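You operate a simulated robot arm through the tools that you are given. There is no shell and no other tool.

The job below is to be done with a simulated robot arm. You get a single attempt, and the scene is never put back.

TASK
Shut the air down: switch off, drain, uncouple the hose, pull the plug.
Fine: off first; gauge at 0 BAR before the blue coupler comes off; coupler into its cup; plug beside its socket.
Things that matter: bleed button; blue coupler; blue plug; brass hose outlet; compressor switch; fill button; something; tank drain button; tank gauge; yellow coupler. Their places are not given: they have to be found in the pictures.

Only the result counts: the job must be done as asked and must still hold three seconds after the hand-in. Knocking over, shifting, dropping, spilling or breaking anything else fails it.

THE ROBOT
A 7-joint arm with a two-finger parallel gripper, fixed in place. Base frame: the origin is on the floor under the middle of its stand, x ahead of it, y to its left, z up; the work surface is at about z = 80. Readings come in cm, degrees, newtons and seconds.
With the tool pointing down near the work surface it reaches from about 24 to 68 cm from the base axis. Its first joint turns from -66.0 to 66.0 degrees. Payload 2.4 kg.
The TCP is the grasp point between the finger pads, 3 cm short of the fingertips. In the tool frame z runs along the fingers and y along their closing line. Largest opening 9.4 cm; finger width 2.8, thickness 1; the body of the gripper, 5 by 9.6 cm, starts 5.5 cm behind the TCP.
Orientation is that of the tool frame in the base frame, as a unit quaternion [x, y, z, w]. With the fingers straight down and closing along the base's y, the tool's x points along the base's -x, its y along +y and its z along -z.

THE INTERFACE
- The arm moves only by the tool play_rows. Its argument "rows" is a list of rows, each a list of 3 entries, a list of its own where there are three numbers: the shift along the base's x, y, z in m, then the turn, a rotation vector about the base's x, y, z in degrees, then the finger opening in m, from 0 to 0.094. In form: [[[dx, dy, dz], [rx, ry, rz], grip], ...]. A call has 1 to 20 rows; each row is the pose to reach, as a shift and turn from the pose commanded when the call began. Rows are played at 5 a second. More than 5 cm and 8.6 degrees between two rows, or a gripper value outside its range, and nothing of the call is played. Where a pose cannot be reached the arm comes as near as it can. A force on the tool above 50 N (or 10 N above the force at the start of the call, whichever is more), or a blocked arm, ends the call early, and 0.2 s more pass. Each finger travels about 15.3 cm/s and halts on what it meets, pressing with about 24 N; the grip force reading is that of the motor and also rises with nothing between the fingers. The clock runs only during rows and for 0.2 s after the last one: add rows that repeat a pose to give the fingers time. The reply holds the time, the measured pose of the TCP, the force on the tool along the base axes, the opening and the grip force, in the units named above and with some noise, with the torque about the TCP (base axes, N m) and any sound that the robot's microphone picked up.
- Cameras (640 x 400 px; columns grow to the right, rows downward): "scene" is fixed at [3.58, 47.28, 144.7]; the picture's right is [-0.77, -0.64, 0.00], its down [-0.35, 0.42, -0.84] and it looks along [0.54, -0.64, -0.54] (base axes); focal length 320 px, centre (320, 200). "wrist" rides on the gripper at [7.6, 1.4, -10.3] in the tool frame; the picture's right is [-0.18, 0.98, 0.00], its down [-0.75, -0.14, -0.64] and it looks along [-0.63, -0.12, 0.77] (tool axes); focal length 243 px, centre (320, 200).
- get_image(camera): a new picture of that camera. It takes no simulated time.
- pixel_to_xyz(camera, pixels): for up to 12 pixels [column, row] of the newest picture of that camera ("zoom" is the newest enlarged one), the place [x, y, z] in the base frame of the surface seen there, good to about 0.2 cm. It takes no simulated time.
- close_up(camera, box): a new picture of the part [left, top, right, bottom] of that camera's present view, enlarged. It takes no simulated time.
- close_job(): hands the job in; it is judged then, once.

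Open the gripper and draw the arm clear of the work before you hand the job in, unless the task says otherwise.

The tools are called after "Request:" by a JSON object that holds its "method" and its "body". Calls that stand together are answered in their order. play_rows: Moves the arm, as the interface text tells. Its arguments: {"type":"object","properties":{"rows":{"type":"array","items":{"type":"array"}}},"required":["rows"]} The other tools are called the same way: get_image (camera) takes a picture; pixel_to_xyz (camera, pixels) gives the place of the surface under pixels of a picture; close_up (camera, box) takes an enlarged picture of a part of a camera's view; close_job () hands the job in.

At the start:

```text
t: 0.0
ee_pos: [40.41, -13.44, 117.41]
orientation: [0.0, 1.0, 0.0, 0.0]
ft_force: [-0.2, -0.2, 0.2]
wrist_torque: [-0.02, -0.05, -0.03]
grip_width: 9.4
grip_force: 0.1
```

scene: 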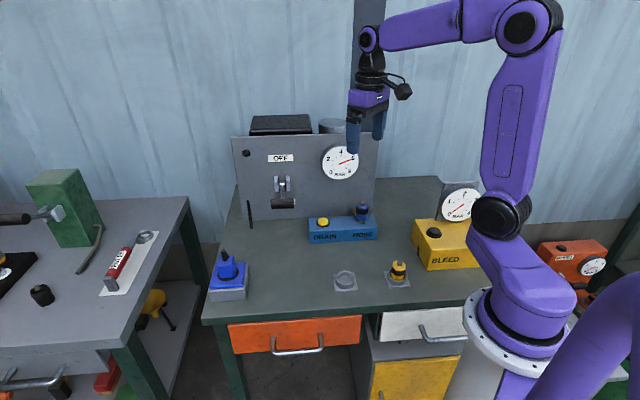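
wrist: 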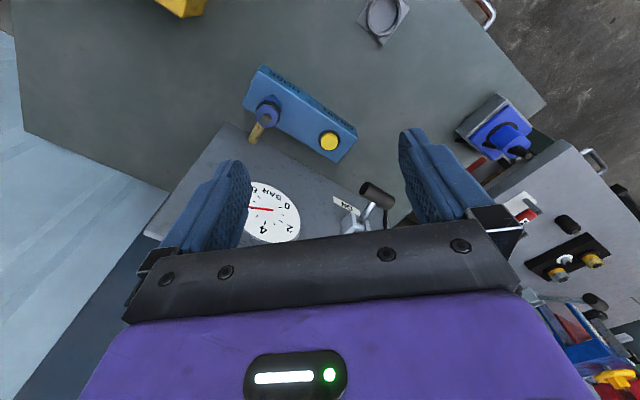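

I start with enlarged views of the compressor panel (around px 230-380, 110-240) and the bench items in the scene picture.

Request:
{"method": "close_up", "body": {"camera": "scene", "box": [220, 110, 390, 216]}}

Request:
{"method": "close_up", "body": {"camera": "scene", "box": [190, 200, 350, 300]}}

Request:
{"method": "close_up", "body": {"camera": "scene", "box": [320, 180, 480, 300]}}

Request:
{"method": "close_up", "body": {"camera": "wrist", "box": [150, 50, 420, 250]}}

```text
3.76 times, centred on (305, 163) of scene
```

zoom: 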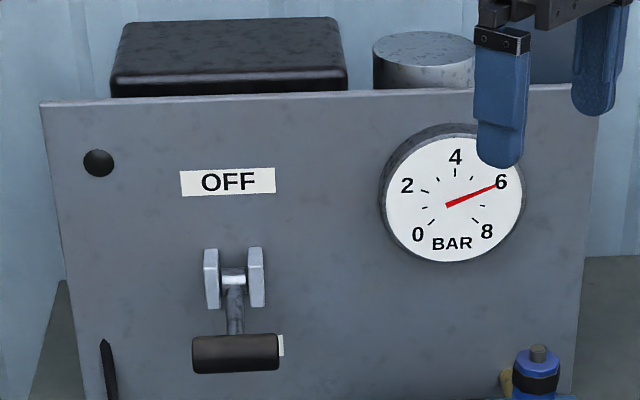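

```text
4.00 times, centred on (270, 250) of scene
```

zoom: 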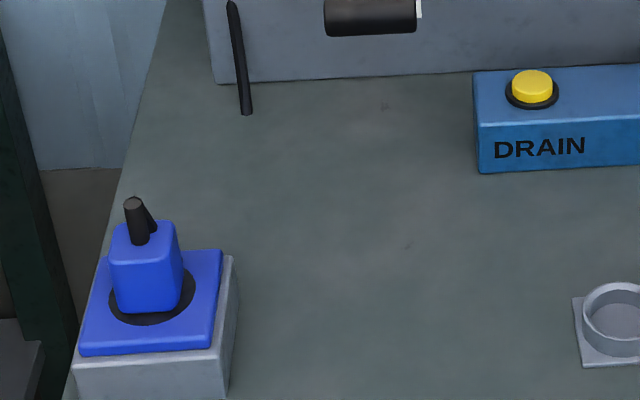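

```text
3.33 times, centred on (400, 240) of scene
```

zoom: 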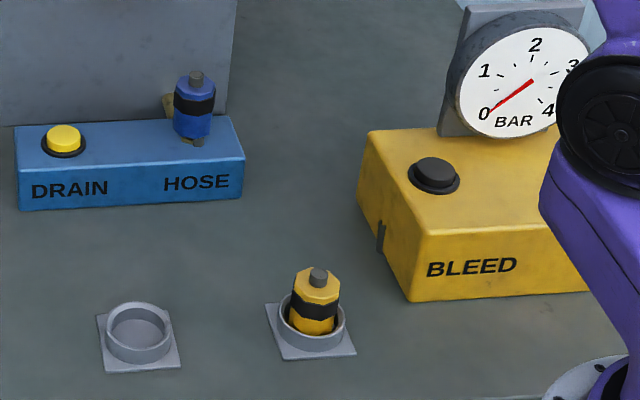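

```text
2.00 times, centred on (285, 150) of wrist
```

zoom: 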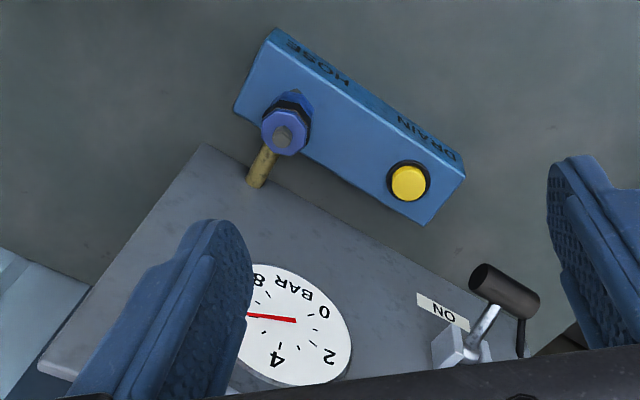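

The lever (scene px ~282,204) is down at ON with OFF above it, and the tank gauge (px 340,164) shows about 6 bar. I now measure the places of the panel parts, block, cup, plug.

Request:
{"method": "pixel_to_xyz", "body": {"camera": "scene", "pixels": [[282, 204], [275, 204], [291, 203], [282, 192], [276, 184], [288, 183], [281, 158], [340, 165], [240, 205], [370, 150], [246, 153], [285, 140]]}}

Request:
{"method": "pixel_to_xyz", "body": {"camera": "scene", "pixels": [[323, 221], [362, 209], [362, 216], [310, 225], [376, 221], [310, 242], [377, 238], [345, 283], [345, 274], [345, 291], [335, 280], [355, 280]]}}

Request:
{"method": "pixel_to_xyz", "body": {"camera": "scene", "pixels": [[225, 252], [226, 270], [222, 285], [244, 264], [211, 287], [219, 263], [398, 265], [434, 233], [248, 225], [260, 285], [300, 280], [250, 215]]}}

```text
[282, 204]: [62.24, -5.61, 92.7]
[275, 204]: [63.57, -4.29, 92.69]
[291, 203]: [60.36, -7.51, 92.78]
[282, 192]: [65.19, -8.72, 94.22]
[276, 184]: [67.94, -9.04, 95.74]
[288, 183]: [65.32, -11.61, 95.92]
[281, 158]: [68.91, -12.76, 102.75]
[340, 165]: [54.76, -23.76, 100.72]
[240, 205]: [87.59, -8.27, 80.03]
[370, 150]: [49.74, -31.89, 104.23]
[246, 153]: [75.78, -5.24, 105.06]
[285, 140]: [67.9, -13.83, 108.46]
```

```text
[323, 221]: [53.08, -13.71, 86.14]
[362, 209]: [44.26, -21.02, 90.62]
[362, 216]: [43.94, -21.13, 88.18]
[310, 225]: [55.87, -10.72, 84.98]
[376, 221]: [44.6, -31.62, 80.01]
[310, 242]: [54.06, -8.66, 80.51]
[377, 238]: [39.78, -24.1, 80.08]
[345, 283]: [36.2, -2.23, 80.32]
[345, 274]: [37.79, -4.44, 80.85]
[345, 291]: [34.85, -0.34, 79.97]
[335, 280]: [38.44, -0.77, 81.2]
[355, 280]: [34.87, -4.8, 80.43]
```

```text
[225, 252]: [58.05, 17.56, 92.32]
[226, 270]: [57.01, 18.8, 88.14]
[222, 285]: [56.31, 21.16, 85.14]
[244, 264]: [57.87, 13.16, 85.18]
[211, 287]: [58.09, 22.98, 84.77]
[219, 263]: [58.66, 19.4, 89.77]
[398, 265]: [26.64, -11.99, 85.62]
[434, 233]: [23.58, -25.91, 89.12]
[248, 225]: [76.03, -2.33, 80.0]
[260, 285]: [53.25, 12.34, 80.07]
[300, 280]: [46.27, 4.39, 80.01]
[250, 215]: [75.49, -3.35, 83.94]
```

The panel stands at 45° (x − y ≈ 81.7) with its normal toward (−0.71, 0.71), and the lever handle is near (62.9, −6.2, 92.1). I turn the gripper 45° about z and go above the handle to see it from the side with the wrist camera.

Request:
{"method": "play_rows", "body": {"rows": [[[0.03, 0.01, -0.015], [0, 0, 7.5], 0.094], [[0.06, 0.02, -0.03], [0, 0, 15], 0.094], [[0.09, 0.03, -0.045], [0, 0, 22.5], 0.094], [[0.12, 0.04, -0.06], [0, 0, 30], 0.094], [[0.15, 0.05, -0.08], [0, 0, 37.5], 0.094], [[0.18, 0.06, -0.1], [0, 0, 45], 0.094], [[0.2, 0.06, -0.12], [0, 0, 45], 0.094], [[0.2, 0.06, -0.12], [0, 0, 45], 0.094]]}}

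Request:
{"method": "get_image", "body": {"camera": "wrist"}}

Request:
{"method": "get_image", "body": {"camera": "scene"}}

```text
t: 1.8
ee_pos: [60.53, -7.52, 105.42]
orientation: [-0.383, 0.924, 0.001, -0.001]
ft_force: [0.0, 0.6, -0.4]
wrist_torque: [-0.03, 0.02, 0.01]
grip_width: 9.4
grip_force: 0.0
```

```text
taken
```

wrist: 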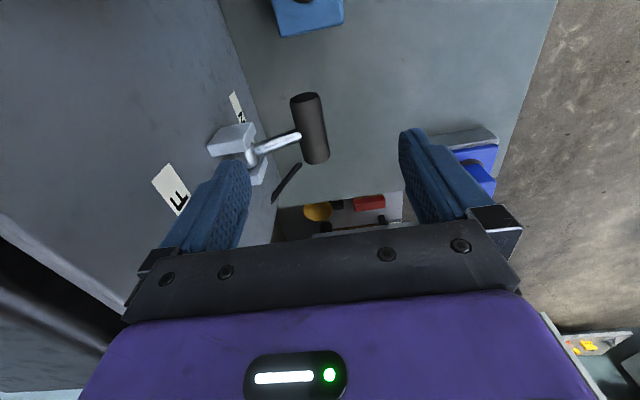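

```text
taken
```

scene: 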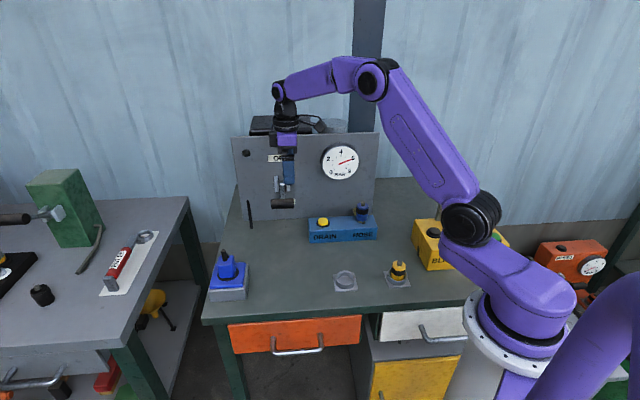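

The wrist view shows the handle at px (305-316, 95-162) and its bracket near (235,140). I zoom in and measure handle ends, arm and bracket.

Request:
{"method": "close_up", "body": {"camera": "wrist", "box": [190, 70, 370, 190]}}

Request:
{"method": "pixel_to_xyz", "body": {"camera": "wrist", "pixels": [[306, 98], [309, 115], [314, 140], [318, 158], [294, 110], [320, 110], [326, 140], [285, 140], [260, 150], [235, 130], [222, 145], [258, 178]]}}

```text
3.33 times, centred on (280, 130) of wrist
```

zoom: 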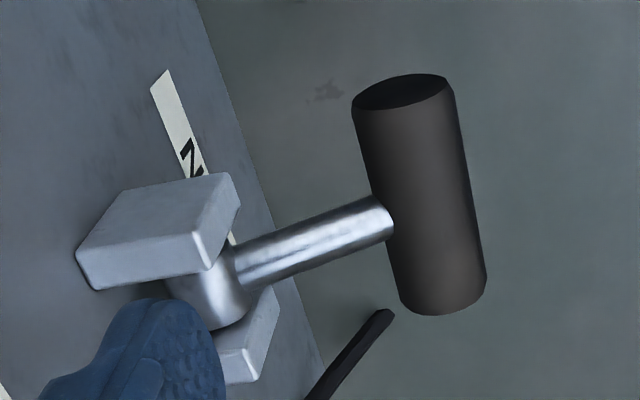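

```text
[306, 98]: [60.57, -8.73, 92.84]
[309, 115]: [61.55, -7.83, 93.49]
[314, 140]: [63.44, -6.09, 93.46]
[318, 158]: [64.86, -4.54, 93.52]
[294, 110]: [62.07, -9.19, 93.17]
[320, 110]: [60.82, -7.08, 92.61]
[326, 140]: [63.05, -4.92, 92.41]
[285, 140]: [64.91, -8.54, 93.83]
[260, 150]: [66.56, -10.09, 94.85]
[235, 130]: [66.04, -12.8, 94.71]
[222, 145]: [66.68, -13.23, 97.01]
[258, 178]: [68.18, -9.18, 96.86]
```

Handle axis is at z≈92.3, 8.6 cm out from the panel, with the arm at its middle; I'll grip its near half. I narrow the fingers to 5.5 cm to clear the bracket, and descend to (61.4, −8.1, 93.3).

Request:
{"method": "play_rows", "body": {"rows": [[[0.01, -0.0066, 0], [0, 0, 0], 0.055], [[0.01, -0.0066, -0.02], [0, 0, 0], 0.055], [[0.01, -0.0066, -0.05], [0, 0, 0], 0.055], [[0.01, -0.0066, -0.08], [0, 0, 0], 0.055], [[0.01, -0.0066, -0.1], [0, 0, 0], 0.055], [[0.01, -0.0066, -0.121], [0, 0, 0], 0.055], [[0.01, -0.0066, -0.121], [0, 0, 0], 0.055]]}}

Request:
{"method": "get_image", "body": {"camera": "wrist"}}

Request:
{"method": "close_up", "body": {"camera": "scene", "box": [220, 110, 390, 240]}}

```text
t: 3.4
ee_pos: [61.49, -8.15, 93.31]
orientation: [-0.383, 0.924, 0.0, 0.0]
ft_force: [0.7, 0.1, 0.5]
wrist_torque: [0.02, -0.03, 0.0]
grip_width: 5.49
grip_force: 0.1
```

```text
taken
```

wrist: 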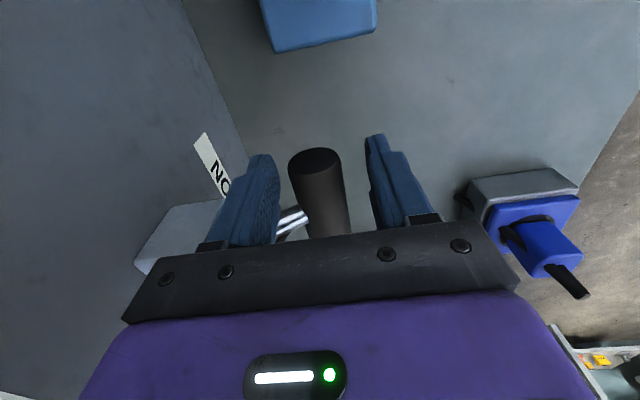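

```text
3.08 times, centred on (305, 175) of scene
```

zoom: 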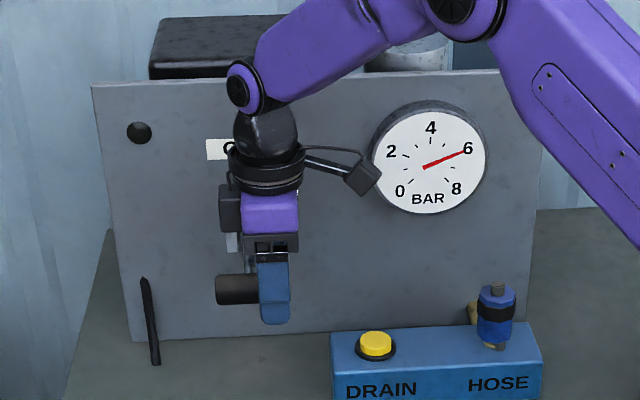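

The handle end lies between the fingers (wrist px 318,190). I close on it.

Request:
{"method": "play_rows", "body": {"rows": [[[0, 0, 0], [0, 0, 0], 0.04], [[0, 0, 0], [0, 0, 0], 0.03], [[0, 0, 0], [0, 0, 0], 0.018], [[0, 0, 0], [0, 0, 0], 0.018], [[0, 0, 0], [0, 0, 0], 0.018]]}}

```text
t: 4.6
ee_pos: [61.65, -8.19, 93.49]
orientation: [-0.383, 0.924, -0.001, 0.002]
ft_force: [13.2, -9.1, 2.9]
wrist_torque: [0.11, -0.08, 0.53]
grip_width: 2.92
grip_force: 45.4
```

Grip reads 2.92 cm with about 16 N pushing the tool toward the panel, so I'm slightly too far out; I shift 2 mm toward the panel while holding.

Request:
{"method": "play_rows", "body": {"rows": [[[0.0008, -0.0008, 0], [0, 0, 0], 0.018], [[0.0016, -0.0016, 0], [0, 0, 0], 0.018], [[0.0016, -0.0016, 0], [0, 0, 0], 0.018]]}}

Request:
{"method": "get_image", "body": {"camera": "wrist"}}

```text
t: 5.4
ee_pos: [61.55, -8.15, 93.46]
orientation: [-0.382, 0.924, 0.0, 0.0]
ft_force: [1.6, -6.2, 12.8]
wrist_torque: [-0.75, -0.29, 0.34]
grip_width: 2.89
grip_force: 45.0
```

```text
taken
```

wrist: 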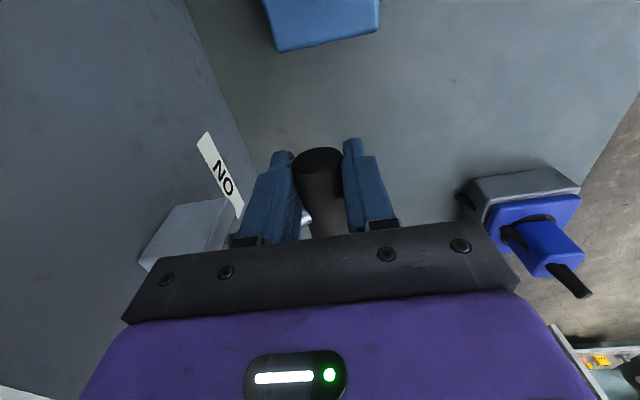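

The handle (2.9 cm thick) is held between both fingers. I lift along its arc (hinge est. 2 cm out, z≈95.3), first to level.

Request:
{"method": "play_rows", "body": {"rows": [[[-0.0015, 0.0015, 0.005], [0, 0, 0], 0.018], [[-0.0027, 0.0027, 0.01], [0, 0, 0], 0.018], [[-0.004, 0.004, 0.015], [0, 0, 0], 0.018], [[-0.0047, 0.0047, 0.02], [0, 0, 0], 0.018], [[-0.0053, 0.0053, 0.027], [0, 0, 0], 0.018], [[-0.0055, 0.0055, 0.033], [0, 0, 0], 0.018], [[-0.0055, 0.0055, 0.033], [0, 0, 0], 0.018]]}}

Request:
{"method": "get_image", "body": {"camera": "wrist"}}

Request:
{"method": "close_up", "body": {"camera": "scene", "box": [220, 110, 390, 240]}}

```text
t: 7.0
ee_pos: [61.16, -7.9, 96.56]
orientation: [-0.382, 0.924, -0.001, 0.002]
ft_force: [18.5, -17.3, -18.1]
wrist_torque: [0.79, 0.31, 0.47]
grip_width: 2.92
grip_force: 45.0
```

```text
taken
```

wrist: 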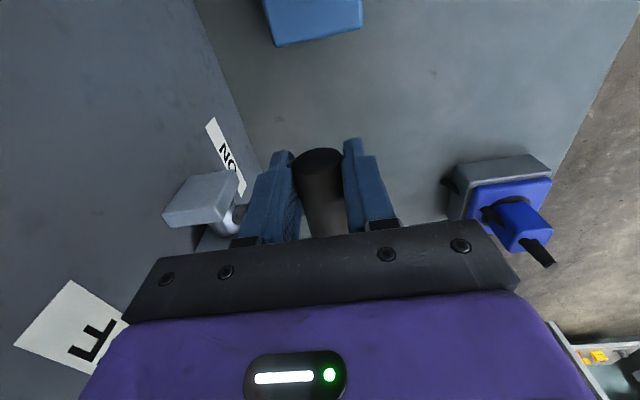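

```text
3.08 times, centred on (305, 175) of scene
```

zoom: 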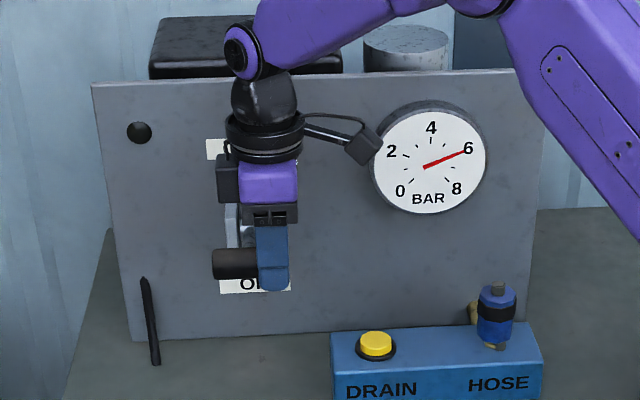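

The lever came up to about level with 25 N pulling toward the panel, so the arc is flatter than I guessed. I keep lifting while easing toward the panel.

Request:
{"method": "play_rows", "body": {"rows": [[[0.0025, -0.0025, 0.005], [0, 0, 0], 0.018], [[0.0035, -0.0035, 0.01], [0, 0, 0], 0.018], [[0.0045, -0.0045, 0.016], [0, 0, 0], 0.018], [[0.0055, -0.0055, 0.022], [0, 0, 0], 0.018], [[0.007, -0.007, 0.028], [0, 0, 0], 0.018], [[0.007, -0.007, 0.028], [0, 0, 0], 0.018]]}}

Request:
{"method": "get_image", "body": {"camera": "wrist"}}

Request:
{"method": "close_up", "body": {"camera": "scene", "box": [220, 110, 390, 240]}}

```text
t: 8.4
ee_pos: [61.63, -8.15, 99.35]
orientation: [-0.382, 0.924, 0.003, -0.002]
ft_force: [-15.2, 4.1, -9.2]
wrist_torque: [0.4, 1.03, -0.61]
grip_width: 2.93
grip_force: 45.2
```

```text
taken
```

wrist: 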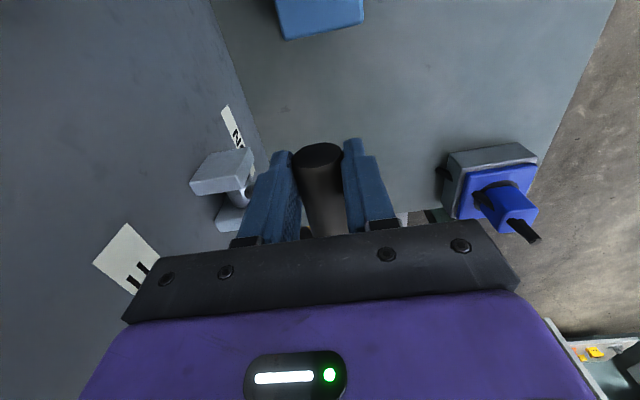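

```text
3.08 times, centred on (305, 175) of scene
```

zoom: 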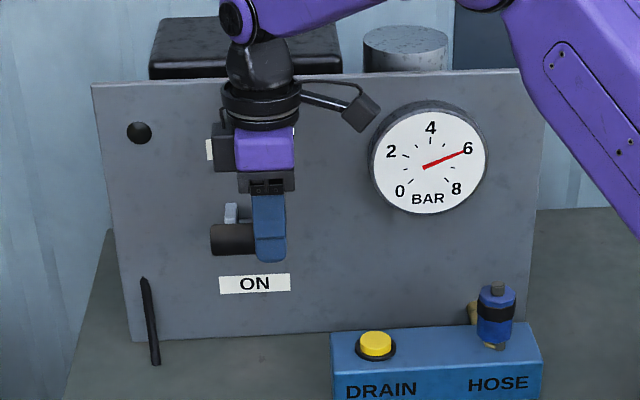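

The handle is past level (about +20°), no stop felt yet (vertical force only −9 N). I continue upward, curving further toward the panel.

Request:
{"method": "play_rows", "body": {"rows": [[[0.0005, -0.0005, 0.005], [0, 0, 0], 0.018], [[0.002, -0.002, 0.01], [0, 0, 0], 0.018], [[0.004, -0.004, 0.015], [0, 0, 0], 0.018], [[0.004, -0.004, 0.015], [0, 0, 0], 0.018]]}}

Request:
{"method": "close_up", "body": {"camera": "scene", "box": [220, 110, 390, 240]}}

```text
t: 9.1
ee_pos: [61.8, -8.32, 99.72]
orientation: [-0.382, 0.924, 0.005, -0.007]
ft_force: [3.7, 1.3, -7.9]
wrist_torque: [-0.35, -0.48, -0.47]
grip_width: 2.9
grip_force: 45.3
stopped in row 3: the force on the tool passed its limit at 54 N (the readings are from after the stop); the commanded pose is now the measured one
```

```text
3.08 times, centred on (305, 175) of scene
```

zoom: 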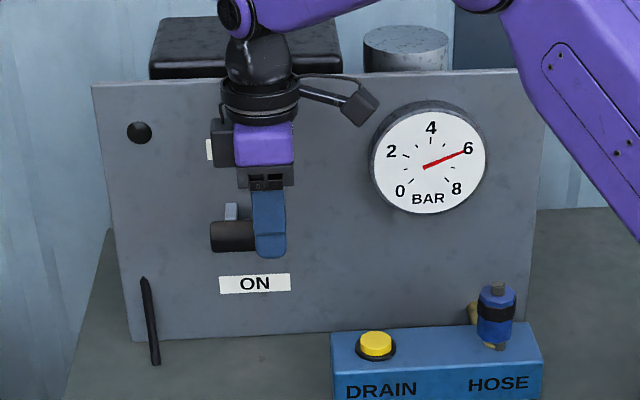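

A 54 N spike at z≈99.7 means the upper stop (OFF) is reached, mirroring the lower position. I release to 5.5 cm and rise straight up, then check that the lever stays.

Request:
{"method": "play_rows", "body": {"rows": [[[0, 0, 0], [0, 0, 0], 0.04], [[0, 0, 0], [0, 0, 0], 0.055], [[0, 0, 0], [0, 0, 0], 0.055], [[0, 0, 0.03], [0, 0, 0], 0.055], [[0, 0, 0.06], [0, 0, 0], 0.055], [[0, 0, 0.09], [0, 0, 0], 0.055], [[-0.02, 0.0, 0.11], [0, 0, 0], 0.055]]}}

Request:
{"method": "get_image", "body": {"camera": "wrist"}}

Request:
{"method": "close_up", "body": {"camera": "scene", "box": [220, 110, 390, 240]}}

```text
t: 10.7
ee_pos: [59.74, -8.33, 110.71]
orientation: [-0.383, 0.924, 0.006, -0.007]
ft_force: [-0.3, 0.2, 0.2]
wrist_torque: [0.0, 0.0, -0.01]
grip_width: 5.52
grip_force: 0.1
```

```text
taken
```

wrist: 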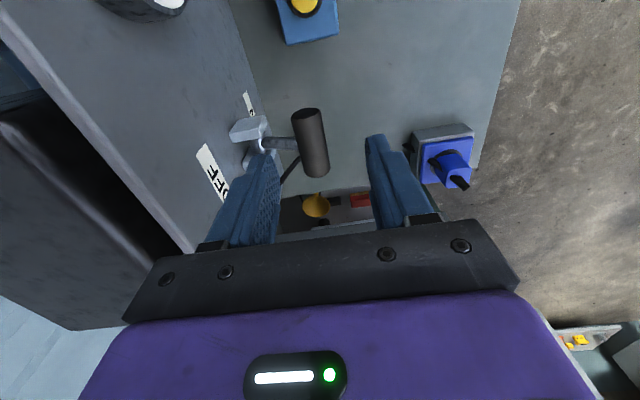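

```text
3.08 times, centred on (305, 175) of scene
```

zoom: 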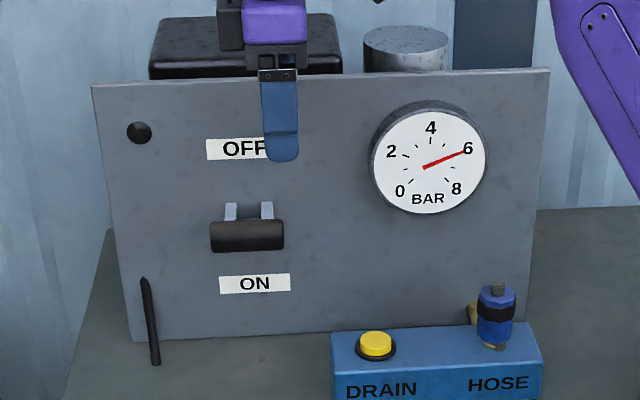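

The lever stays up, the arm hidden behind the handle (zoom px 247,236). I check its height by measurement.

Request:
{"method": "pixel_to_xyz", "body": {"camera": "wrist", "pixels": [[306, 125], [311, 145], [316, 170], [280, 143], [250, 128], [215, 175]]}}

Request:
{"method": "close_up", "body": {"camera": "wrist", "box": [190, 80, 370, 200]}}

Request:
{"method": "pixel_to_xyz", "body": {"camera": "scene", "pixels": [[323, 221], [323, 218], [323, 224], [319, 221], [327, 221], [330, 226], [345, 222], [355, 230], [315, 230], [372, 226]]}}

```text
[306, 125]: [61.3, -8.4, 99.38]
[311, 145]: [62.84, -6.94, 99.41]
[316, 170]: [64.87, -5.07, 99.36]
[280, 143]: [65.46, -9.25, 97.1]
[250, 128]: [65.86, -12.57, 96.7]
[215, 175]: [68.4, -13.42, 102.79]
```

```text
3.33 times, centred on (280, 140) of wrist
```

zoom: 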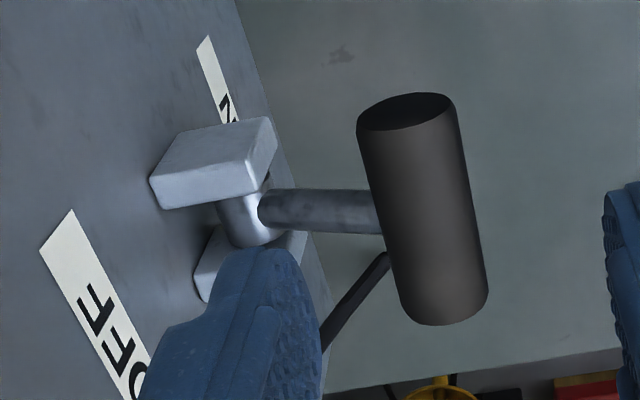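

```text
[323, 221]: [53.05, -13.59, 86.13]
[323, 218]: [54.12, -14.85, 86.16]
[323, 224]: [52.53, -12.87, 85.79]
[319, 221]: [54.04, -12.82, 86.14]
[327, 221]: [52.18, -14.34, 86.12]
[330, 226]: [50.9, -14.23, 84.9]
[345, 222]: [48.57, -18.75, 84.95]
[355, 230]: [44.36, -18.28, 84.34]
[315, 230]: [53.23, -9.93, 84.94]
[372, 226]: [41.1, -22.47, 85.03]
```

The handle now sits at z≈98 (was 92), matching a mirrored OFF position. Next I go over the yellow drain button (≈53.3, −14.0, 86.1) with closed fingers, moving sideways first and then down.

Request:
{"method": "play_rows", "body": {"rows": [[[-0.03, -0.027, 0], [0, 0, 0], 0.03], [[-0.064, -0.057, 0], [0, 0, 0], 0.0], [[-0.064, -0.057, -0.04], [0, 0, 0], 0.0], [[-0.064, -0.057, -0.08], [0, 0, 0], 0.0], [[-0.064, -0.057, -0.12], [0, 0, 0], 0.0], [[-0.064, -0.057, -0.15], [0, 0, 0], 0.0], [[-0.064, -0.057, -0.15], [0, 0, 0], 0.0]]}}

Request:
{"method": "get_image", "body": {"camera": "wrist"}}

Request:
{"method": "get_image", "body": {"camera": "scene"}}

```text
t: 12.3
ee_pos: [53.3, -14.0, 95.77]
orientation: [-0.383, 0.924, 0.006, -0.007]
ft_force: [-0.5, -0.1, 0.0]
wrist_torque: [0.02, -0.01, 0.02]
grip_width: 0.0
grip_force: 24.2
```

```text
taken
```

wrist: 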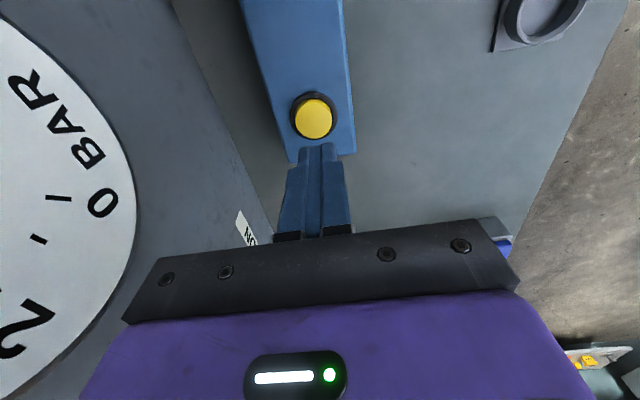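

```text
taken
```

scene: 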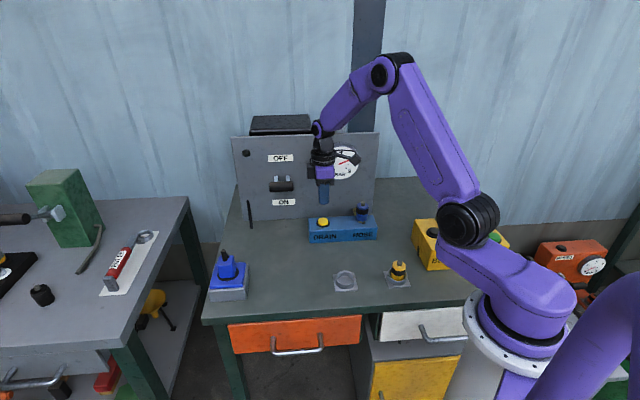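

The button shows at wrist px (314,117). I measure its centre and rim.

Request:
{"method": "pixel_to_xyz", "body": {"camera": "wrist", "pixels": [[314, 117], [298, 117], [329, 117], [314, 103], [314, 131], [270, 30], [330, 30], [345, 140], [300, 150]]}}

Request:
{"method": "close_up", "body": {"camera": "scene", "box": [300, 130, 400, 250]}}

```text
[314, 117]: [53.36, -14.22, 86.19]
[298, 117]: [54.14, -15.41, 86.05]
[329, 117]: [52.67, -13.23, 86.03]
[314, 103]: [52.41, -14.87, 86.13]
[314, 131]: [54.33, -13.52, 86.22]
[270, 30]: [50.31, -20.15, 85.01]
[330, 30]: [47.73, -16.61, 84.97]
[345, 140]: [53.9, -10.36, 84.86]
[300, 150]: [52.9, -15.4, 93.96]
```

```text
3.33 times, centred on (350, 190) of scene
```

zoom: 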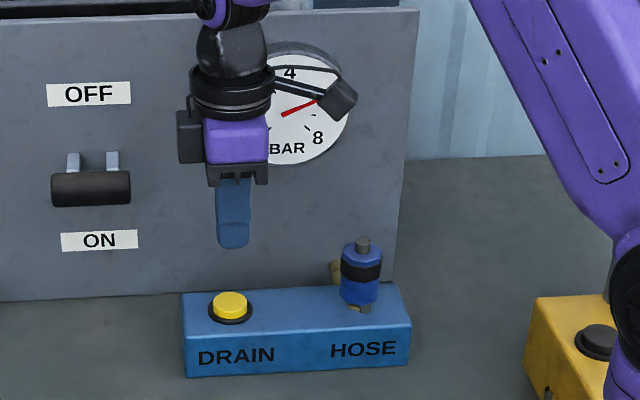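

Button centre (53.36, −14.22), top z 86.15, block top 85.0. I align and lower the closed fingertips to just press it by about 5 mm.

Request:
{"method": "play_rows", "body": {"rows": [[[0.0005, -0.002, -0.03], [0, 0, 0], 0.0], [[0.0005, -0.002, -0.055], [0, 0, 0], 0.0], [[0.0005, -0.002, -0.064], [0, 0, 0], 0.0], [[0.0005, -0.002, -0.067], [0, 0, 0], 0.0], [[0.0005, -0.002, -0.07], [0, 0, 0], 0.0], [[0.0005, -0.002, -0.072], [0, 0, 0], 0.0], [[0.0005, -0.002, -0.072], [0, 0, 0], 0.0], [[0.0005, -0.002, -0.072], [0, 0, 0], 0.0]]}}

Request:
{"method": "close_up", "body": {"camera": "scene", "box": [300, 130, 400, 250]}}

Request:
{"method": "get_image", "body": {"camera": "wrist"}}

```text
t: 14.1
ee_pos: [53.3, -14.26, 88.66]
orientation: [-0.383, 0.924, 0.005, -0.006]
ft_force: [-4.5, -0.7, 12.3]
wrist_torque: [0.02, 0.07, -0.01]
grip_width: 0.01
grip_force: 23.8
heard: click
```

```text
3.33 times, centred on (350, 190) of scene
```

zoom: 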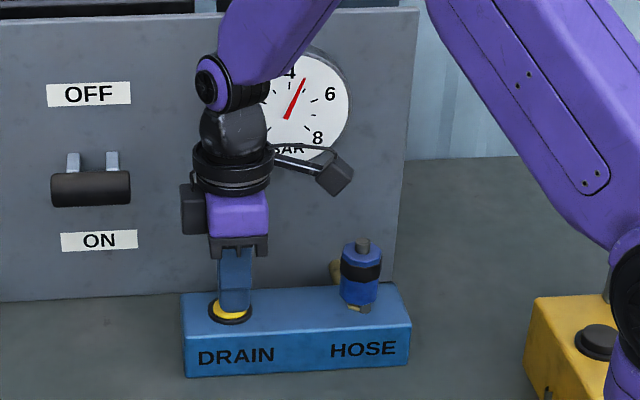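

```text
taken
```

wrist: 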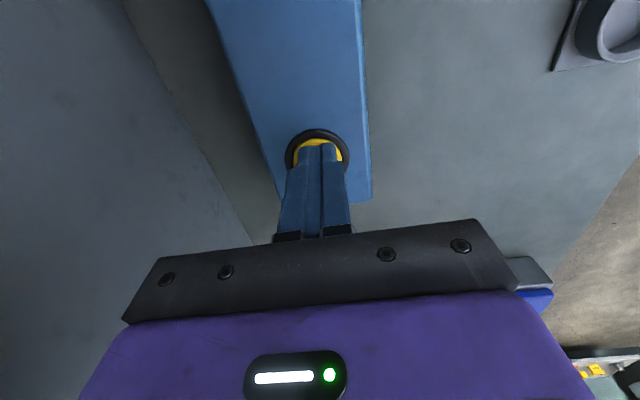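

A click sounded and the needle has fallen to about 4.6 bar; the press works. I keep holding for 2 s more.

Request:
{"method": "play_rows", "body": {"rows": [[[0, 0, 0], [0, 0, 0], 0.0], [[0, 0, 0], [0, 0, 0], 0.0], [[0, 0, 0], [0, 0, 0], 0.0], [[0, 0, 0], [0, 0, 0], 0.0], [[0, 0, 0], [0, 0, 0], 0.0], [[0, 0, 0], [0, 0, 0], 0.0], [[0, 0, 0], [0, 0, 0], 0.0], [[0, 0, 0], [0, 0, 0], 0.0], [[0, 0, 0], [0, 0, 0], 0.0], [[0, 0, 0], [0, 0, 0], 0.0]]}}

Request:
{"method": "close_up", "body": {"camera": "scene", "box": [300, 130, 400, 250]}}

```text
t: 16.3
ee_pos: [53.35, -14.2, 88.62]
orientation: [-0.384, 0.923, 0.004, -0.006]
ft_force: [-0.4, -2.1, 12.3]
wrist_torque: [0.03, -0.06, -0.02]
grip_width: 0.0
grip_force: 23.8
```

```text
3.33 times, centred on (350, 190) of scene
```

zoom: 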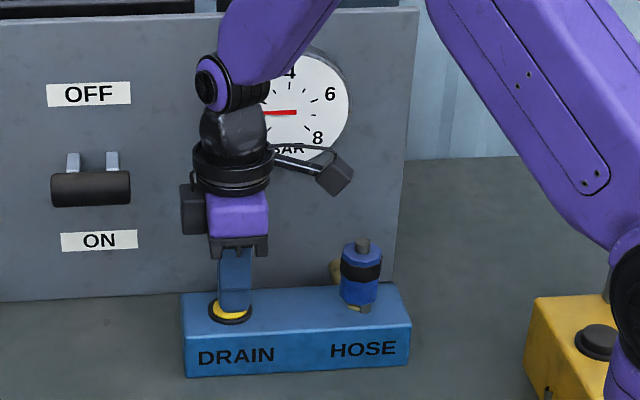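

The needle now points left, roughly 1.5–2 bar. I hold for another 3 s.

Request:
{"method": "play_rows", "body": {"rows": [[[0, 0, 0], [0, 0, 0], 0.0], [[0, 0, 0], [0, 0, 0], 0.0], [[0, 0, 0], [0, 0, 0], 0.0], [[0, 0, 0], [0, 0, 0], 0.0], [[0, 0, 0], [0, 0, 0], 0.0], [[0, 0, 0], [0, 0, 0], 0.0], [[0, 0, 0], [0, 0, 0], 0.0], [[0, 0, 0], [0, 0, 0], 0.0], [[0, 0, 0], [0, 0, 0], 0.0], [[0, 0, 0], [0, 0, 0], 0.0], [[0, 0, 0], [0, 0, 0], 0.0], [[0, 0, 0], [0, 0, 0], 0.0], [[0, 0, 0], [0, 0, 0], 0.0], [[0, 0, 0], [0, 0, 0], 0.0], [[0, 0, 0], [0, 0, 0], 0.0]]}}

Request:
{"method": "close_up", "body": {"camera": "scene", "box": [300, 130, 400, 250]}}

```text
t: 19.5
ee_pos: [53.45, -14.25, 88.69]
orientation: [-0.384, 0.923, 0.006, -0.007]
ft_force: [1.6, -2.0, 14.4]
wrist_torque: [0.03, -0.16, -0.02]
grip_width: 0.0
grip_force: 24.6
```

```text
3.33 times, centred on (350, 190) of scene
```

zoom: 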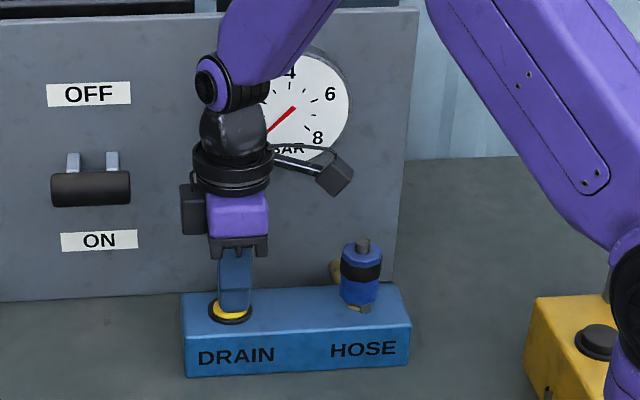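

The needle points toward 0. I hold 2 s more for certainty, then lift off and look at the whole gauge.

Request:
{"method": "play_rows", "body": {"rows": [[[0, 0, 0], [0, 0, 0], 0.0], [[0, 0, 0], [0, 0, 0], 0.0], [[0, 0, 0], [0, 0, 0], 0.0], [[0, 0, 0], [0, 0, 0], 0.0], [[0, 0, 0], [0, 0, 0], 0.0], [[0, 0, 0], [0, 0, 0], 0.0], [[0, 0, 0], [0, 0, 0], 0.0], [[0, 0, 0], [0, 0, 0], 0.0], [[0, 0, 0], [0, 0, 0], 0.0], [[0, 0, 0], [0, 0, 0], 0.0], [[0, 0, 0.03], [0, 0, 0], 0.0], [[0, 0, 0.07], [0, 0, 0], 0.0], [[0, 0, 0.11], [0, 0, 0], 0.0], [[-0.03, 0.02, 0.13], [0, 0, 0], 0.0], [[-0.06, 0.04, 0.13], [0, 0, 0], 0.0], [[-0.1, 0.05, 0.13], [0, 0, 0], 0.0]]}}

Request:
{"method": "get_image", "body": {"camera": "scene"}}

Request:
{"method": "close_up", "body": {"camera": "scene", "box": [300, 130, 400, 250]}}

Request:
{"method": "get_image", "body": {"camera": "wrist"}}

```text
t: 22.9
ee_pos: [43.3, -9.12, 101.68]
orientation: [-0.383, 0.924, 0.006, -0.008]
ft_force: [-0.2, 0.2, 0.3]
wrist_torque: [0.0, 0.0, -0.01]
grip_width: 0.01
grip_force: 23.9
```

```text
taken
```

scene: 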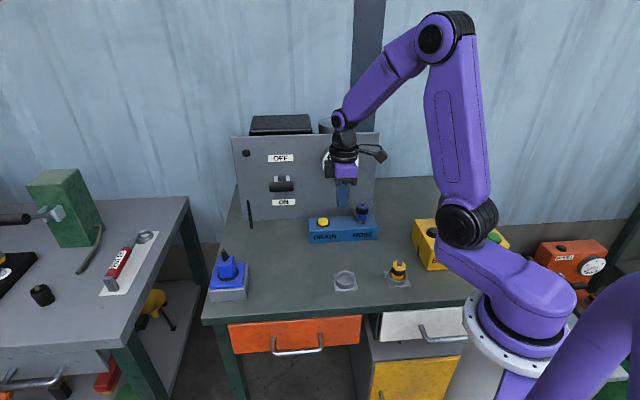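

```text
3.33 times, centred on (350, 190) of scene
```

zoom: 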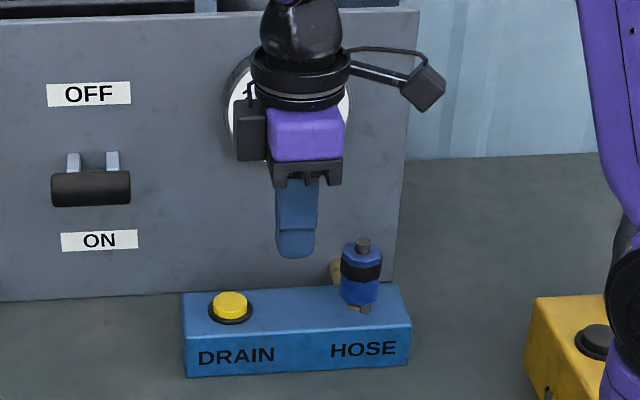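

```text
taken
```

wrist: 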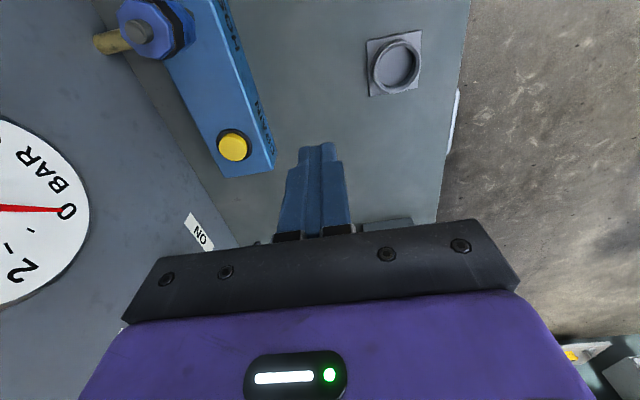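

The wrist view shows the needle right on 0 (px 30-65, 209). Now I look at the blue coupler and the brass part behind it.

Request:
{"method": "close_up", "body": {"camera": "wrist", "box": [0, 100, 120, 320]}}

Request:
{"method": "close_up", "body": {"camera": "wrist", "box": [60, 0, 260, 125]}}

Request:
{"method": "close_up", "body": {"camera": "scene", "box": [335, 185, 399, 240]}}

Request:
{"method": "pixel_to_xyz", "body": {"camera": "wrist", "pixels": [[138, 30], [125, 12], [158, 28], [175, 30], [118, 42], [100, 42], [185, 60], [395, 66], [372, 45], [421, 33], [412, 91], [372, 95]]}}

```text
1.82 times, centred on (60, 210) of wrist
```

zoom: 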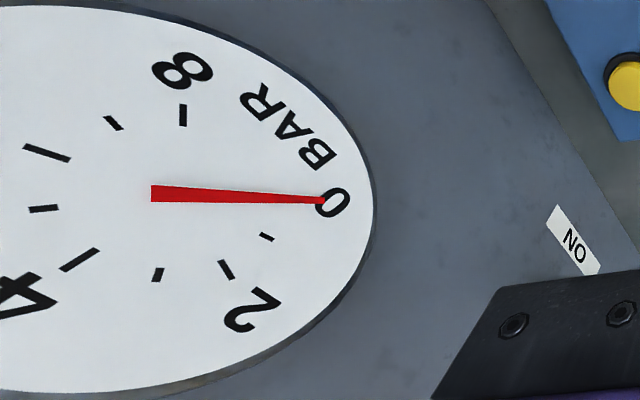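

```text
3.20 times, centred on (160, 62) of wrist
```

zoom: 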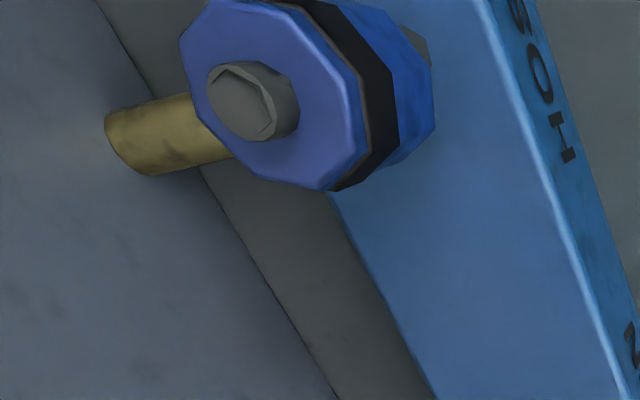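

```text
7.27 times, centred on (367, 212) of scene
```

zoom: 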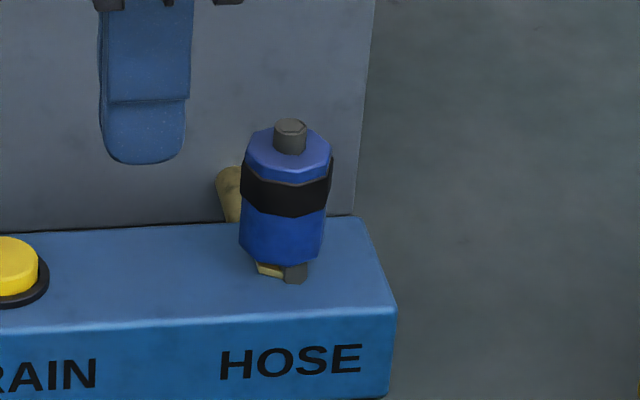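

```text
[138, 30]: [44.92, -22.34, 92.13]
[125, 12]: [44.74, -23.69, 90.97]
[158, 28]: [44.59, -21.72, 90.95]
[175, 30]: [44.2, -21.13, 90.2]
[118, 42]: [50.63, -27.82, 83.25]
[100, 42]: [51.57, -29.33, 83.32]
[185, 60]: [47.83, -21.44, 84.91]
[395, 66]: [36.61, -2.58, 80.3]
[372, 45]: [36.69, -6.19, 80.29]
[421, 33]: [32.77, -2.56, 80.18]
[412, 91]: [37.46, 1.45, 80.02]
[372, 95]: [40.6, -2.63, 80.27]
```

The gauge reads 0 exactly. The coupler's axis is near (44.7, −22.3), stud top z 92.1; I move the open gripper above it for a closer look at its foot.

Request:
{"method": "play_rows", "body": {"rows": [[[0.004, -0.04, 0.01], [0, 0, 0], 0.03], [[0.008, -0.08, 0.01], [0, 0, 0], 0.06], [[0.011, -0.11, 0.01], [0, 0, 0], 0.07], [[0.013, -0.132, 0.01], [0, 0, 0], 0.07], [[0.013, -0.132, -0.01], [0, 0, 0], 0.07], [[0.013, -0.132, -0.01], [0, 0, 0], 0.07]]}}

Request:
{"method": "get_image", "body": {"camera": "wrist"}}

Request:
{"method": "close_up", "body": {"camera": "wrist", "box": [220, 30, 420, 155]}}

Request:
{"method": "get_image", "body": {"camera": "scene"}}

```text
t: 24.3
ee_pos: [44.66, -22.37, 100.53]
orientation: [-0.383, 0.924, 0.005, -0.007]
ft_force: [0.1, -0.4, 0.2]
wrist_torque: [-0.03, 0.0, 0.02]
grip_width: 6.99
grip_force: 0.1
```

```text
taken
```

wrist: 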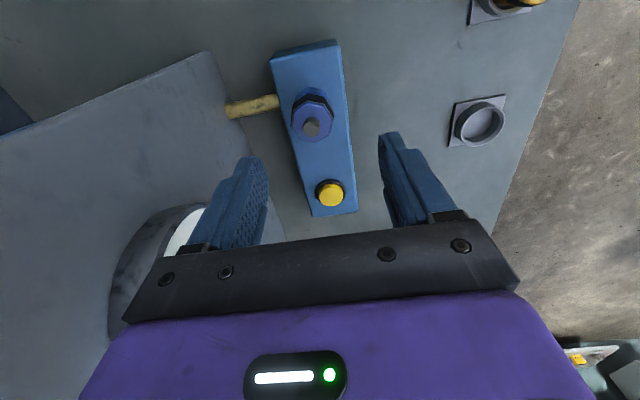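

```text
3.20 times, centred on (320, 92) of wrist
```

zoom: 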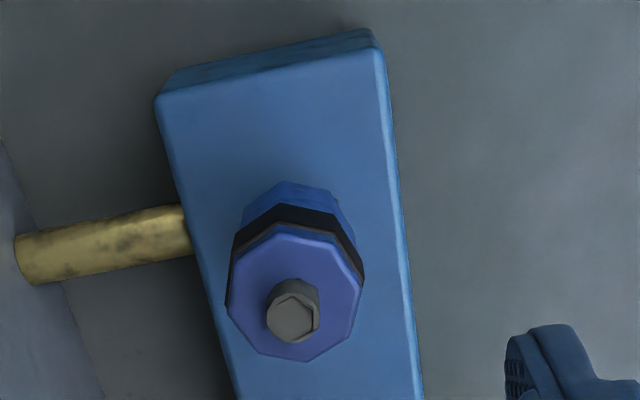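

```text
taken
```

scene: 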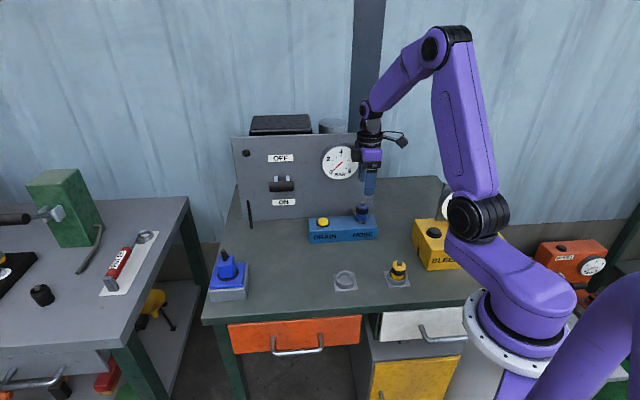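

The gauge in the scene picture also points at 0. I measure the coupler's outline and the empty cup (wrist px ~478,124).

Request:
{"method": "pixel_to_xyz", "body": {"camera": "wrist", "pixels": [[311, 128], [312, 138], [294, 122], [330, 120], [312, 105], [298, 112], [320, 92], [310, 150], [300, 75], [340, 90], [342, 170], [297, 190]]}}

Request:
{"method": "pixel_to_xyz", "body": {"camera": "wrist", "pixels": [[480, 125], [457, 128], [503, 118], [480, 101], [480, 146], [462, 112], [497, 138], [451, 146], [506, 96], [500, 143], [456, 102]]}}

Request:
{"method": "close_up", "body": {"camera": "wrist", "box": [430, 0, 560, 160]}}

Request:
{"method": "close_up", "body": {"camera": "scene", "box": [325, 250, 425, 310]}}

```text
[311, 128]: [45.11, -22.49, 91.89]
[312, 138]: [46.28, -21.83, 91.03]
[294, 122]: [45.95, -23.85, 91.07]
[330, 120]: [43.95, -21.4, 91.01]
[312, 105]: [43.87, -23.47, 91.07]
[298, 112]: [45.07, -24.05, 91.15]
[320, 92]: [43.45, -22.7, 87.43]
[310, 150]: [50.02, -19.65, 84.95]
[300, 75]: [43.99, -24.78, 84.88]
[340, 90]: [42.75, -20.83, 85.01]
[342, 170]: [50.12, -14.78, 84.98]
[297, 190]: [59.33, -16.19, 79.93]
```

```text
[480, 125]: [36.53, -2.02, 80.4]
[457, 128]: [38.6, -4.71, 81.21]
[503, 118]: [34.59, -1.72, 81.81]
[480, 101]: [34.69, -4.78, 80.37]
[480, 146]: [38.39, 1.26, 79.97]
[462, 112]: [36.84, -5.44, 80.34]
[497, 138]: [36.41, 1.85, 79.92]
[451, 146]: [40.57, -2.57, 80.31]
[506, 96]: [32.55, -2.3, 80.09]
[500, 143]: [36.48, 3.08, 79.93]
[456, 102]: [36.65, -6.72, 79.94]
```

```text
2.50 times, centred on (495, 80) of wrist
```

zoom: 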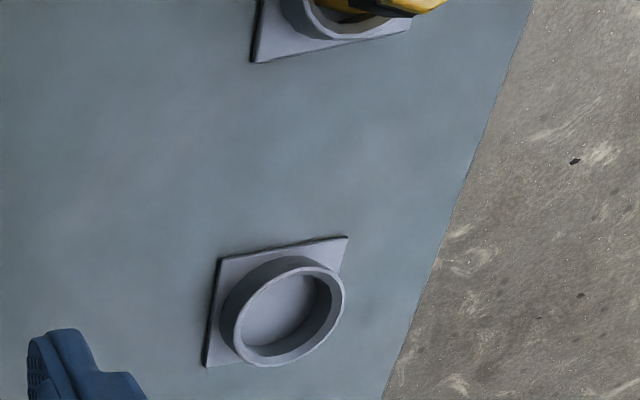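

```text
6.40 times, centred on (375, 280) of scene
```

zoom: 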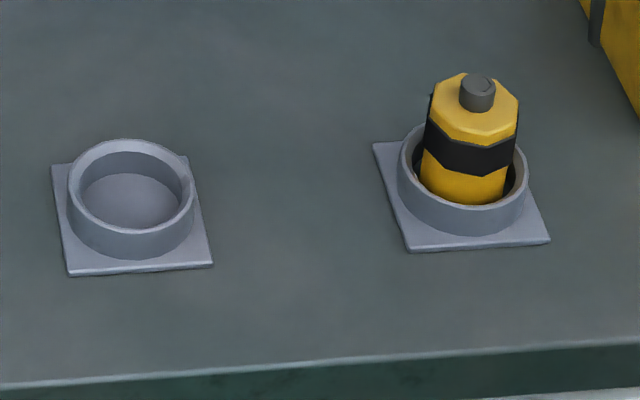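

I need the coupler's lower edge and the cup's plate corners precisely; I enlarge the coupler and query points there, then query plate corners in the scene.

Request:
{"method": "pixel_to_xyz", "body": {"camera": "scene", "pixels": [[333.6, 275], [353.4, 273.6], [357.4, 289.8], [336.4, 291], [346, 281], [335.5, 279], [346, 271.5], [355.5, 279], [346, 287], [345, 285]]}}

Request:
{"method": "close_up", "body": {"camera": "scene", "box": [345, 195, 385, 225]}}

```text
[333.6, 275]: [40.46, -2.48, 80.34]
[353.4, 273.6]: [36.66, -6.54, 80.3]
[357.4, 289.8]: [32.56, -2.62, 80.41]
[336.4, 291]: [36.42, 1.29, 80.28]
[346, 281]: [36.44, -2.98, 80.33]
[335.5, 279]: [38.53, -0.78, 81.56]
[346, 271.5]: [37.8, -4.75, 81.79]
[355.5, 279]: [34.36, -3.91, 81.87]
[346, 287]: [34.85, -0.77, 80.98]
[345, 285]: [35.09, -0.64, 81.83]
```

```text
13.33 times, centred on (365, 210) of scene
```

zoom: 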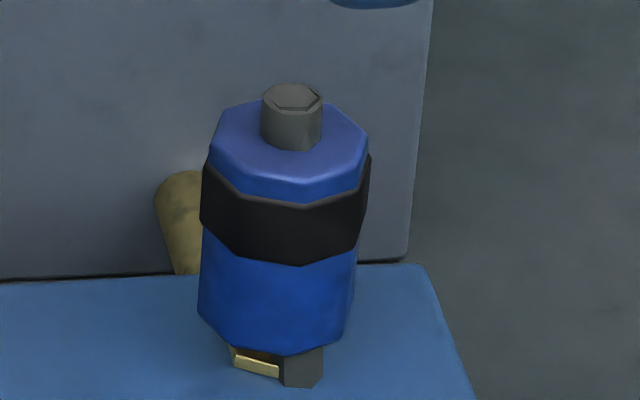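

The zoomed view shows the coupler standing on a brass stub (px 257,366) with a grey stub beside it (px 303,368). I measure these.

Request:
{"method": "pixel_to_xyz", "body": {"camera": "zoom", "pixels": [[285, 340], [285, 352], [303, 362], [303, 380], [257, 368], [293, 95], [293, 135], [240, 280], [340, 280], [280, 240], [215, 260], [350, 255]]}}

```text
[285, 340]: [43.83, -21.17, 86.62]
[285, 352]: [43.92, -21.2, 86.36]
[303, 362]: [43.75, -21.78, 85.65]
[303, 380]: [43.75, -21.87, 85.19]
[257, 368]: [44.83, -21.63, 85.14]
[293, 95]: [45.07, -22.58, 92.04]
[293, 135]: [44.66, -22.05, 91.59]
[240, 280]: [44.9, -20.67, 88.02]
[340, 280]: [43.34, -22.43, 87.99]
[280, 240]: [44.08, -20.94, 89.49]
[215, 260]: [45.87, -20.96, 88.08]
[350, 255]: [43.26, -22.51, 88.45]
```

Body bottom is z≈86.4 with something grey reaching to ~85.2. I compare with the yellow coupler's height in its cup to learn if the grey stub is part of the coupler.

Request:
{"method": "pixel_to_xyz", "body": {"camera": "scene", "pixels": [[399.7, 261.5], [395, 266.5], [403, 266], [394, 278], [397, 280], [398, 271]]}}

Request:
{"method": "close_up", "body": {"camera": "scene", "box": [380, 250, 420, 295]}}

```text
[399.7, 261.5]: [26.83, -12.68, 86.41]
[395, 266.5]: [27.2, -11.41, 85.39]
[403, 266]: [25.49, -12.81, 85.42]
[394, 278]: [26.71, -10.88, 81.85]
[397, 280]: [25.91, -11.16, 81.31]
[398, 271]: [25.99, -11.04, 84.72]
```

```text
8.89 times, centred on (400, 272) of scene
```

zoom: 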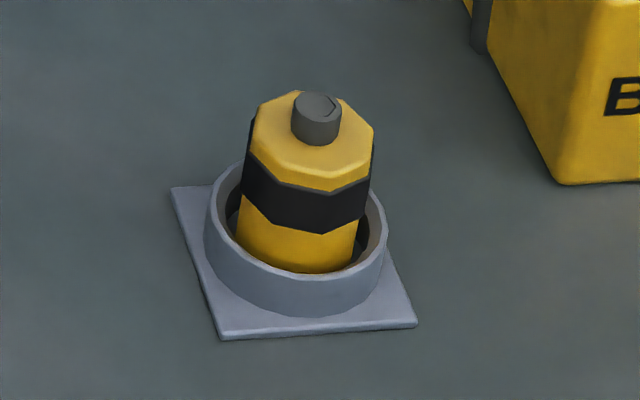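

The yellow coupler's body top is 5 cm above its cup floor, so the blue one's body is about 5 cm tall and the grey stub belongs to the block. I level the tool, align over (45.03, −22.57) and descend to TCP z≈91.2, tips at ~88.2, leaving room for the cup rim (81.9) later.

Request:
{"method": "play_rows", "body": {"rows": [[[0.0037, -0.002, -0.01], [-0.2, -0.95, 0], 0.07], [[0.0037, -0.002, -0.04], [-0.2, -0.95, 0], 0.07], [[0.0037, -0.002, -0.07], [-0.2, -0.95, 0], 0.07], [[0.0037, -0.002, -0.0933], [-0.2, -0.95, 0], 0.07], [[0.0037, -0.002, -0.0933], [-0.2, -0.95, 0], 0.07]]}}

Request:
{"method": "get_image", "body": {"camera": "wrist"}}

Request:
{"method": "close_up", "body": {"camera": "scene", "box": [325, 170, 405, 230]}}

```text
t: 25.5
ee_pos: [44.94, -22.53, 91.35]
orientation: [-0.383, 0.924, 0.001, -0.001]
ft_force: [0.0, -0.3, -0.4]
wrist_torque: [-0.02, -0.04, 0.01]
grip_width: 7.01
grip_force: 0.0
```

```text
taken
```

wrist: 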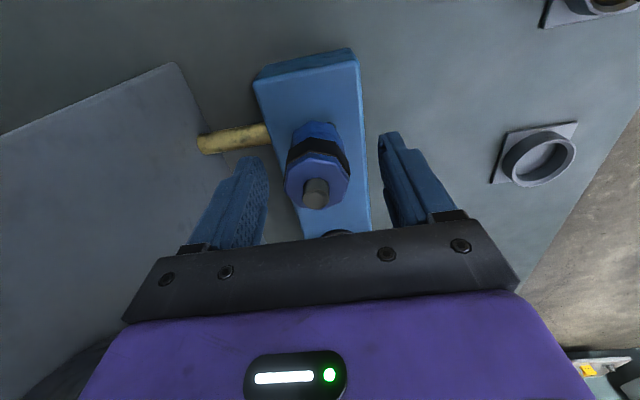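

```text
6.67 times, centred on (365, 200) of scene
```

zoom: 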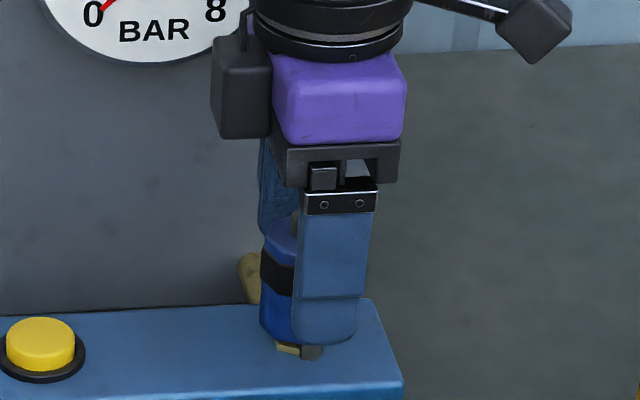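

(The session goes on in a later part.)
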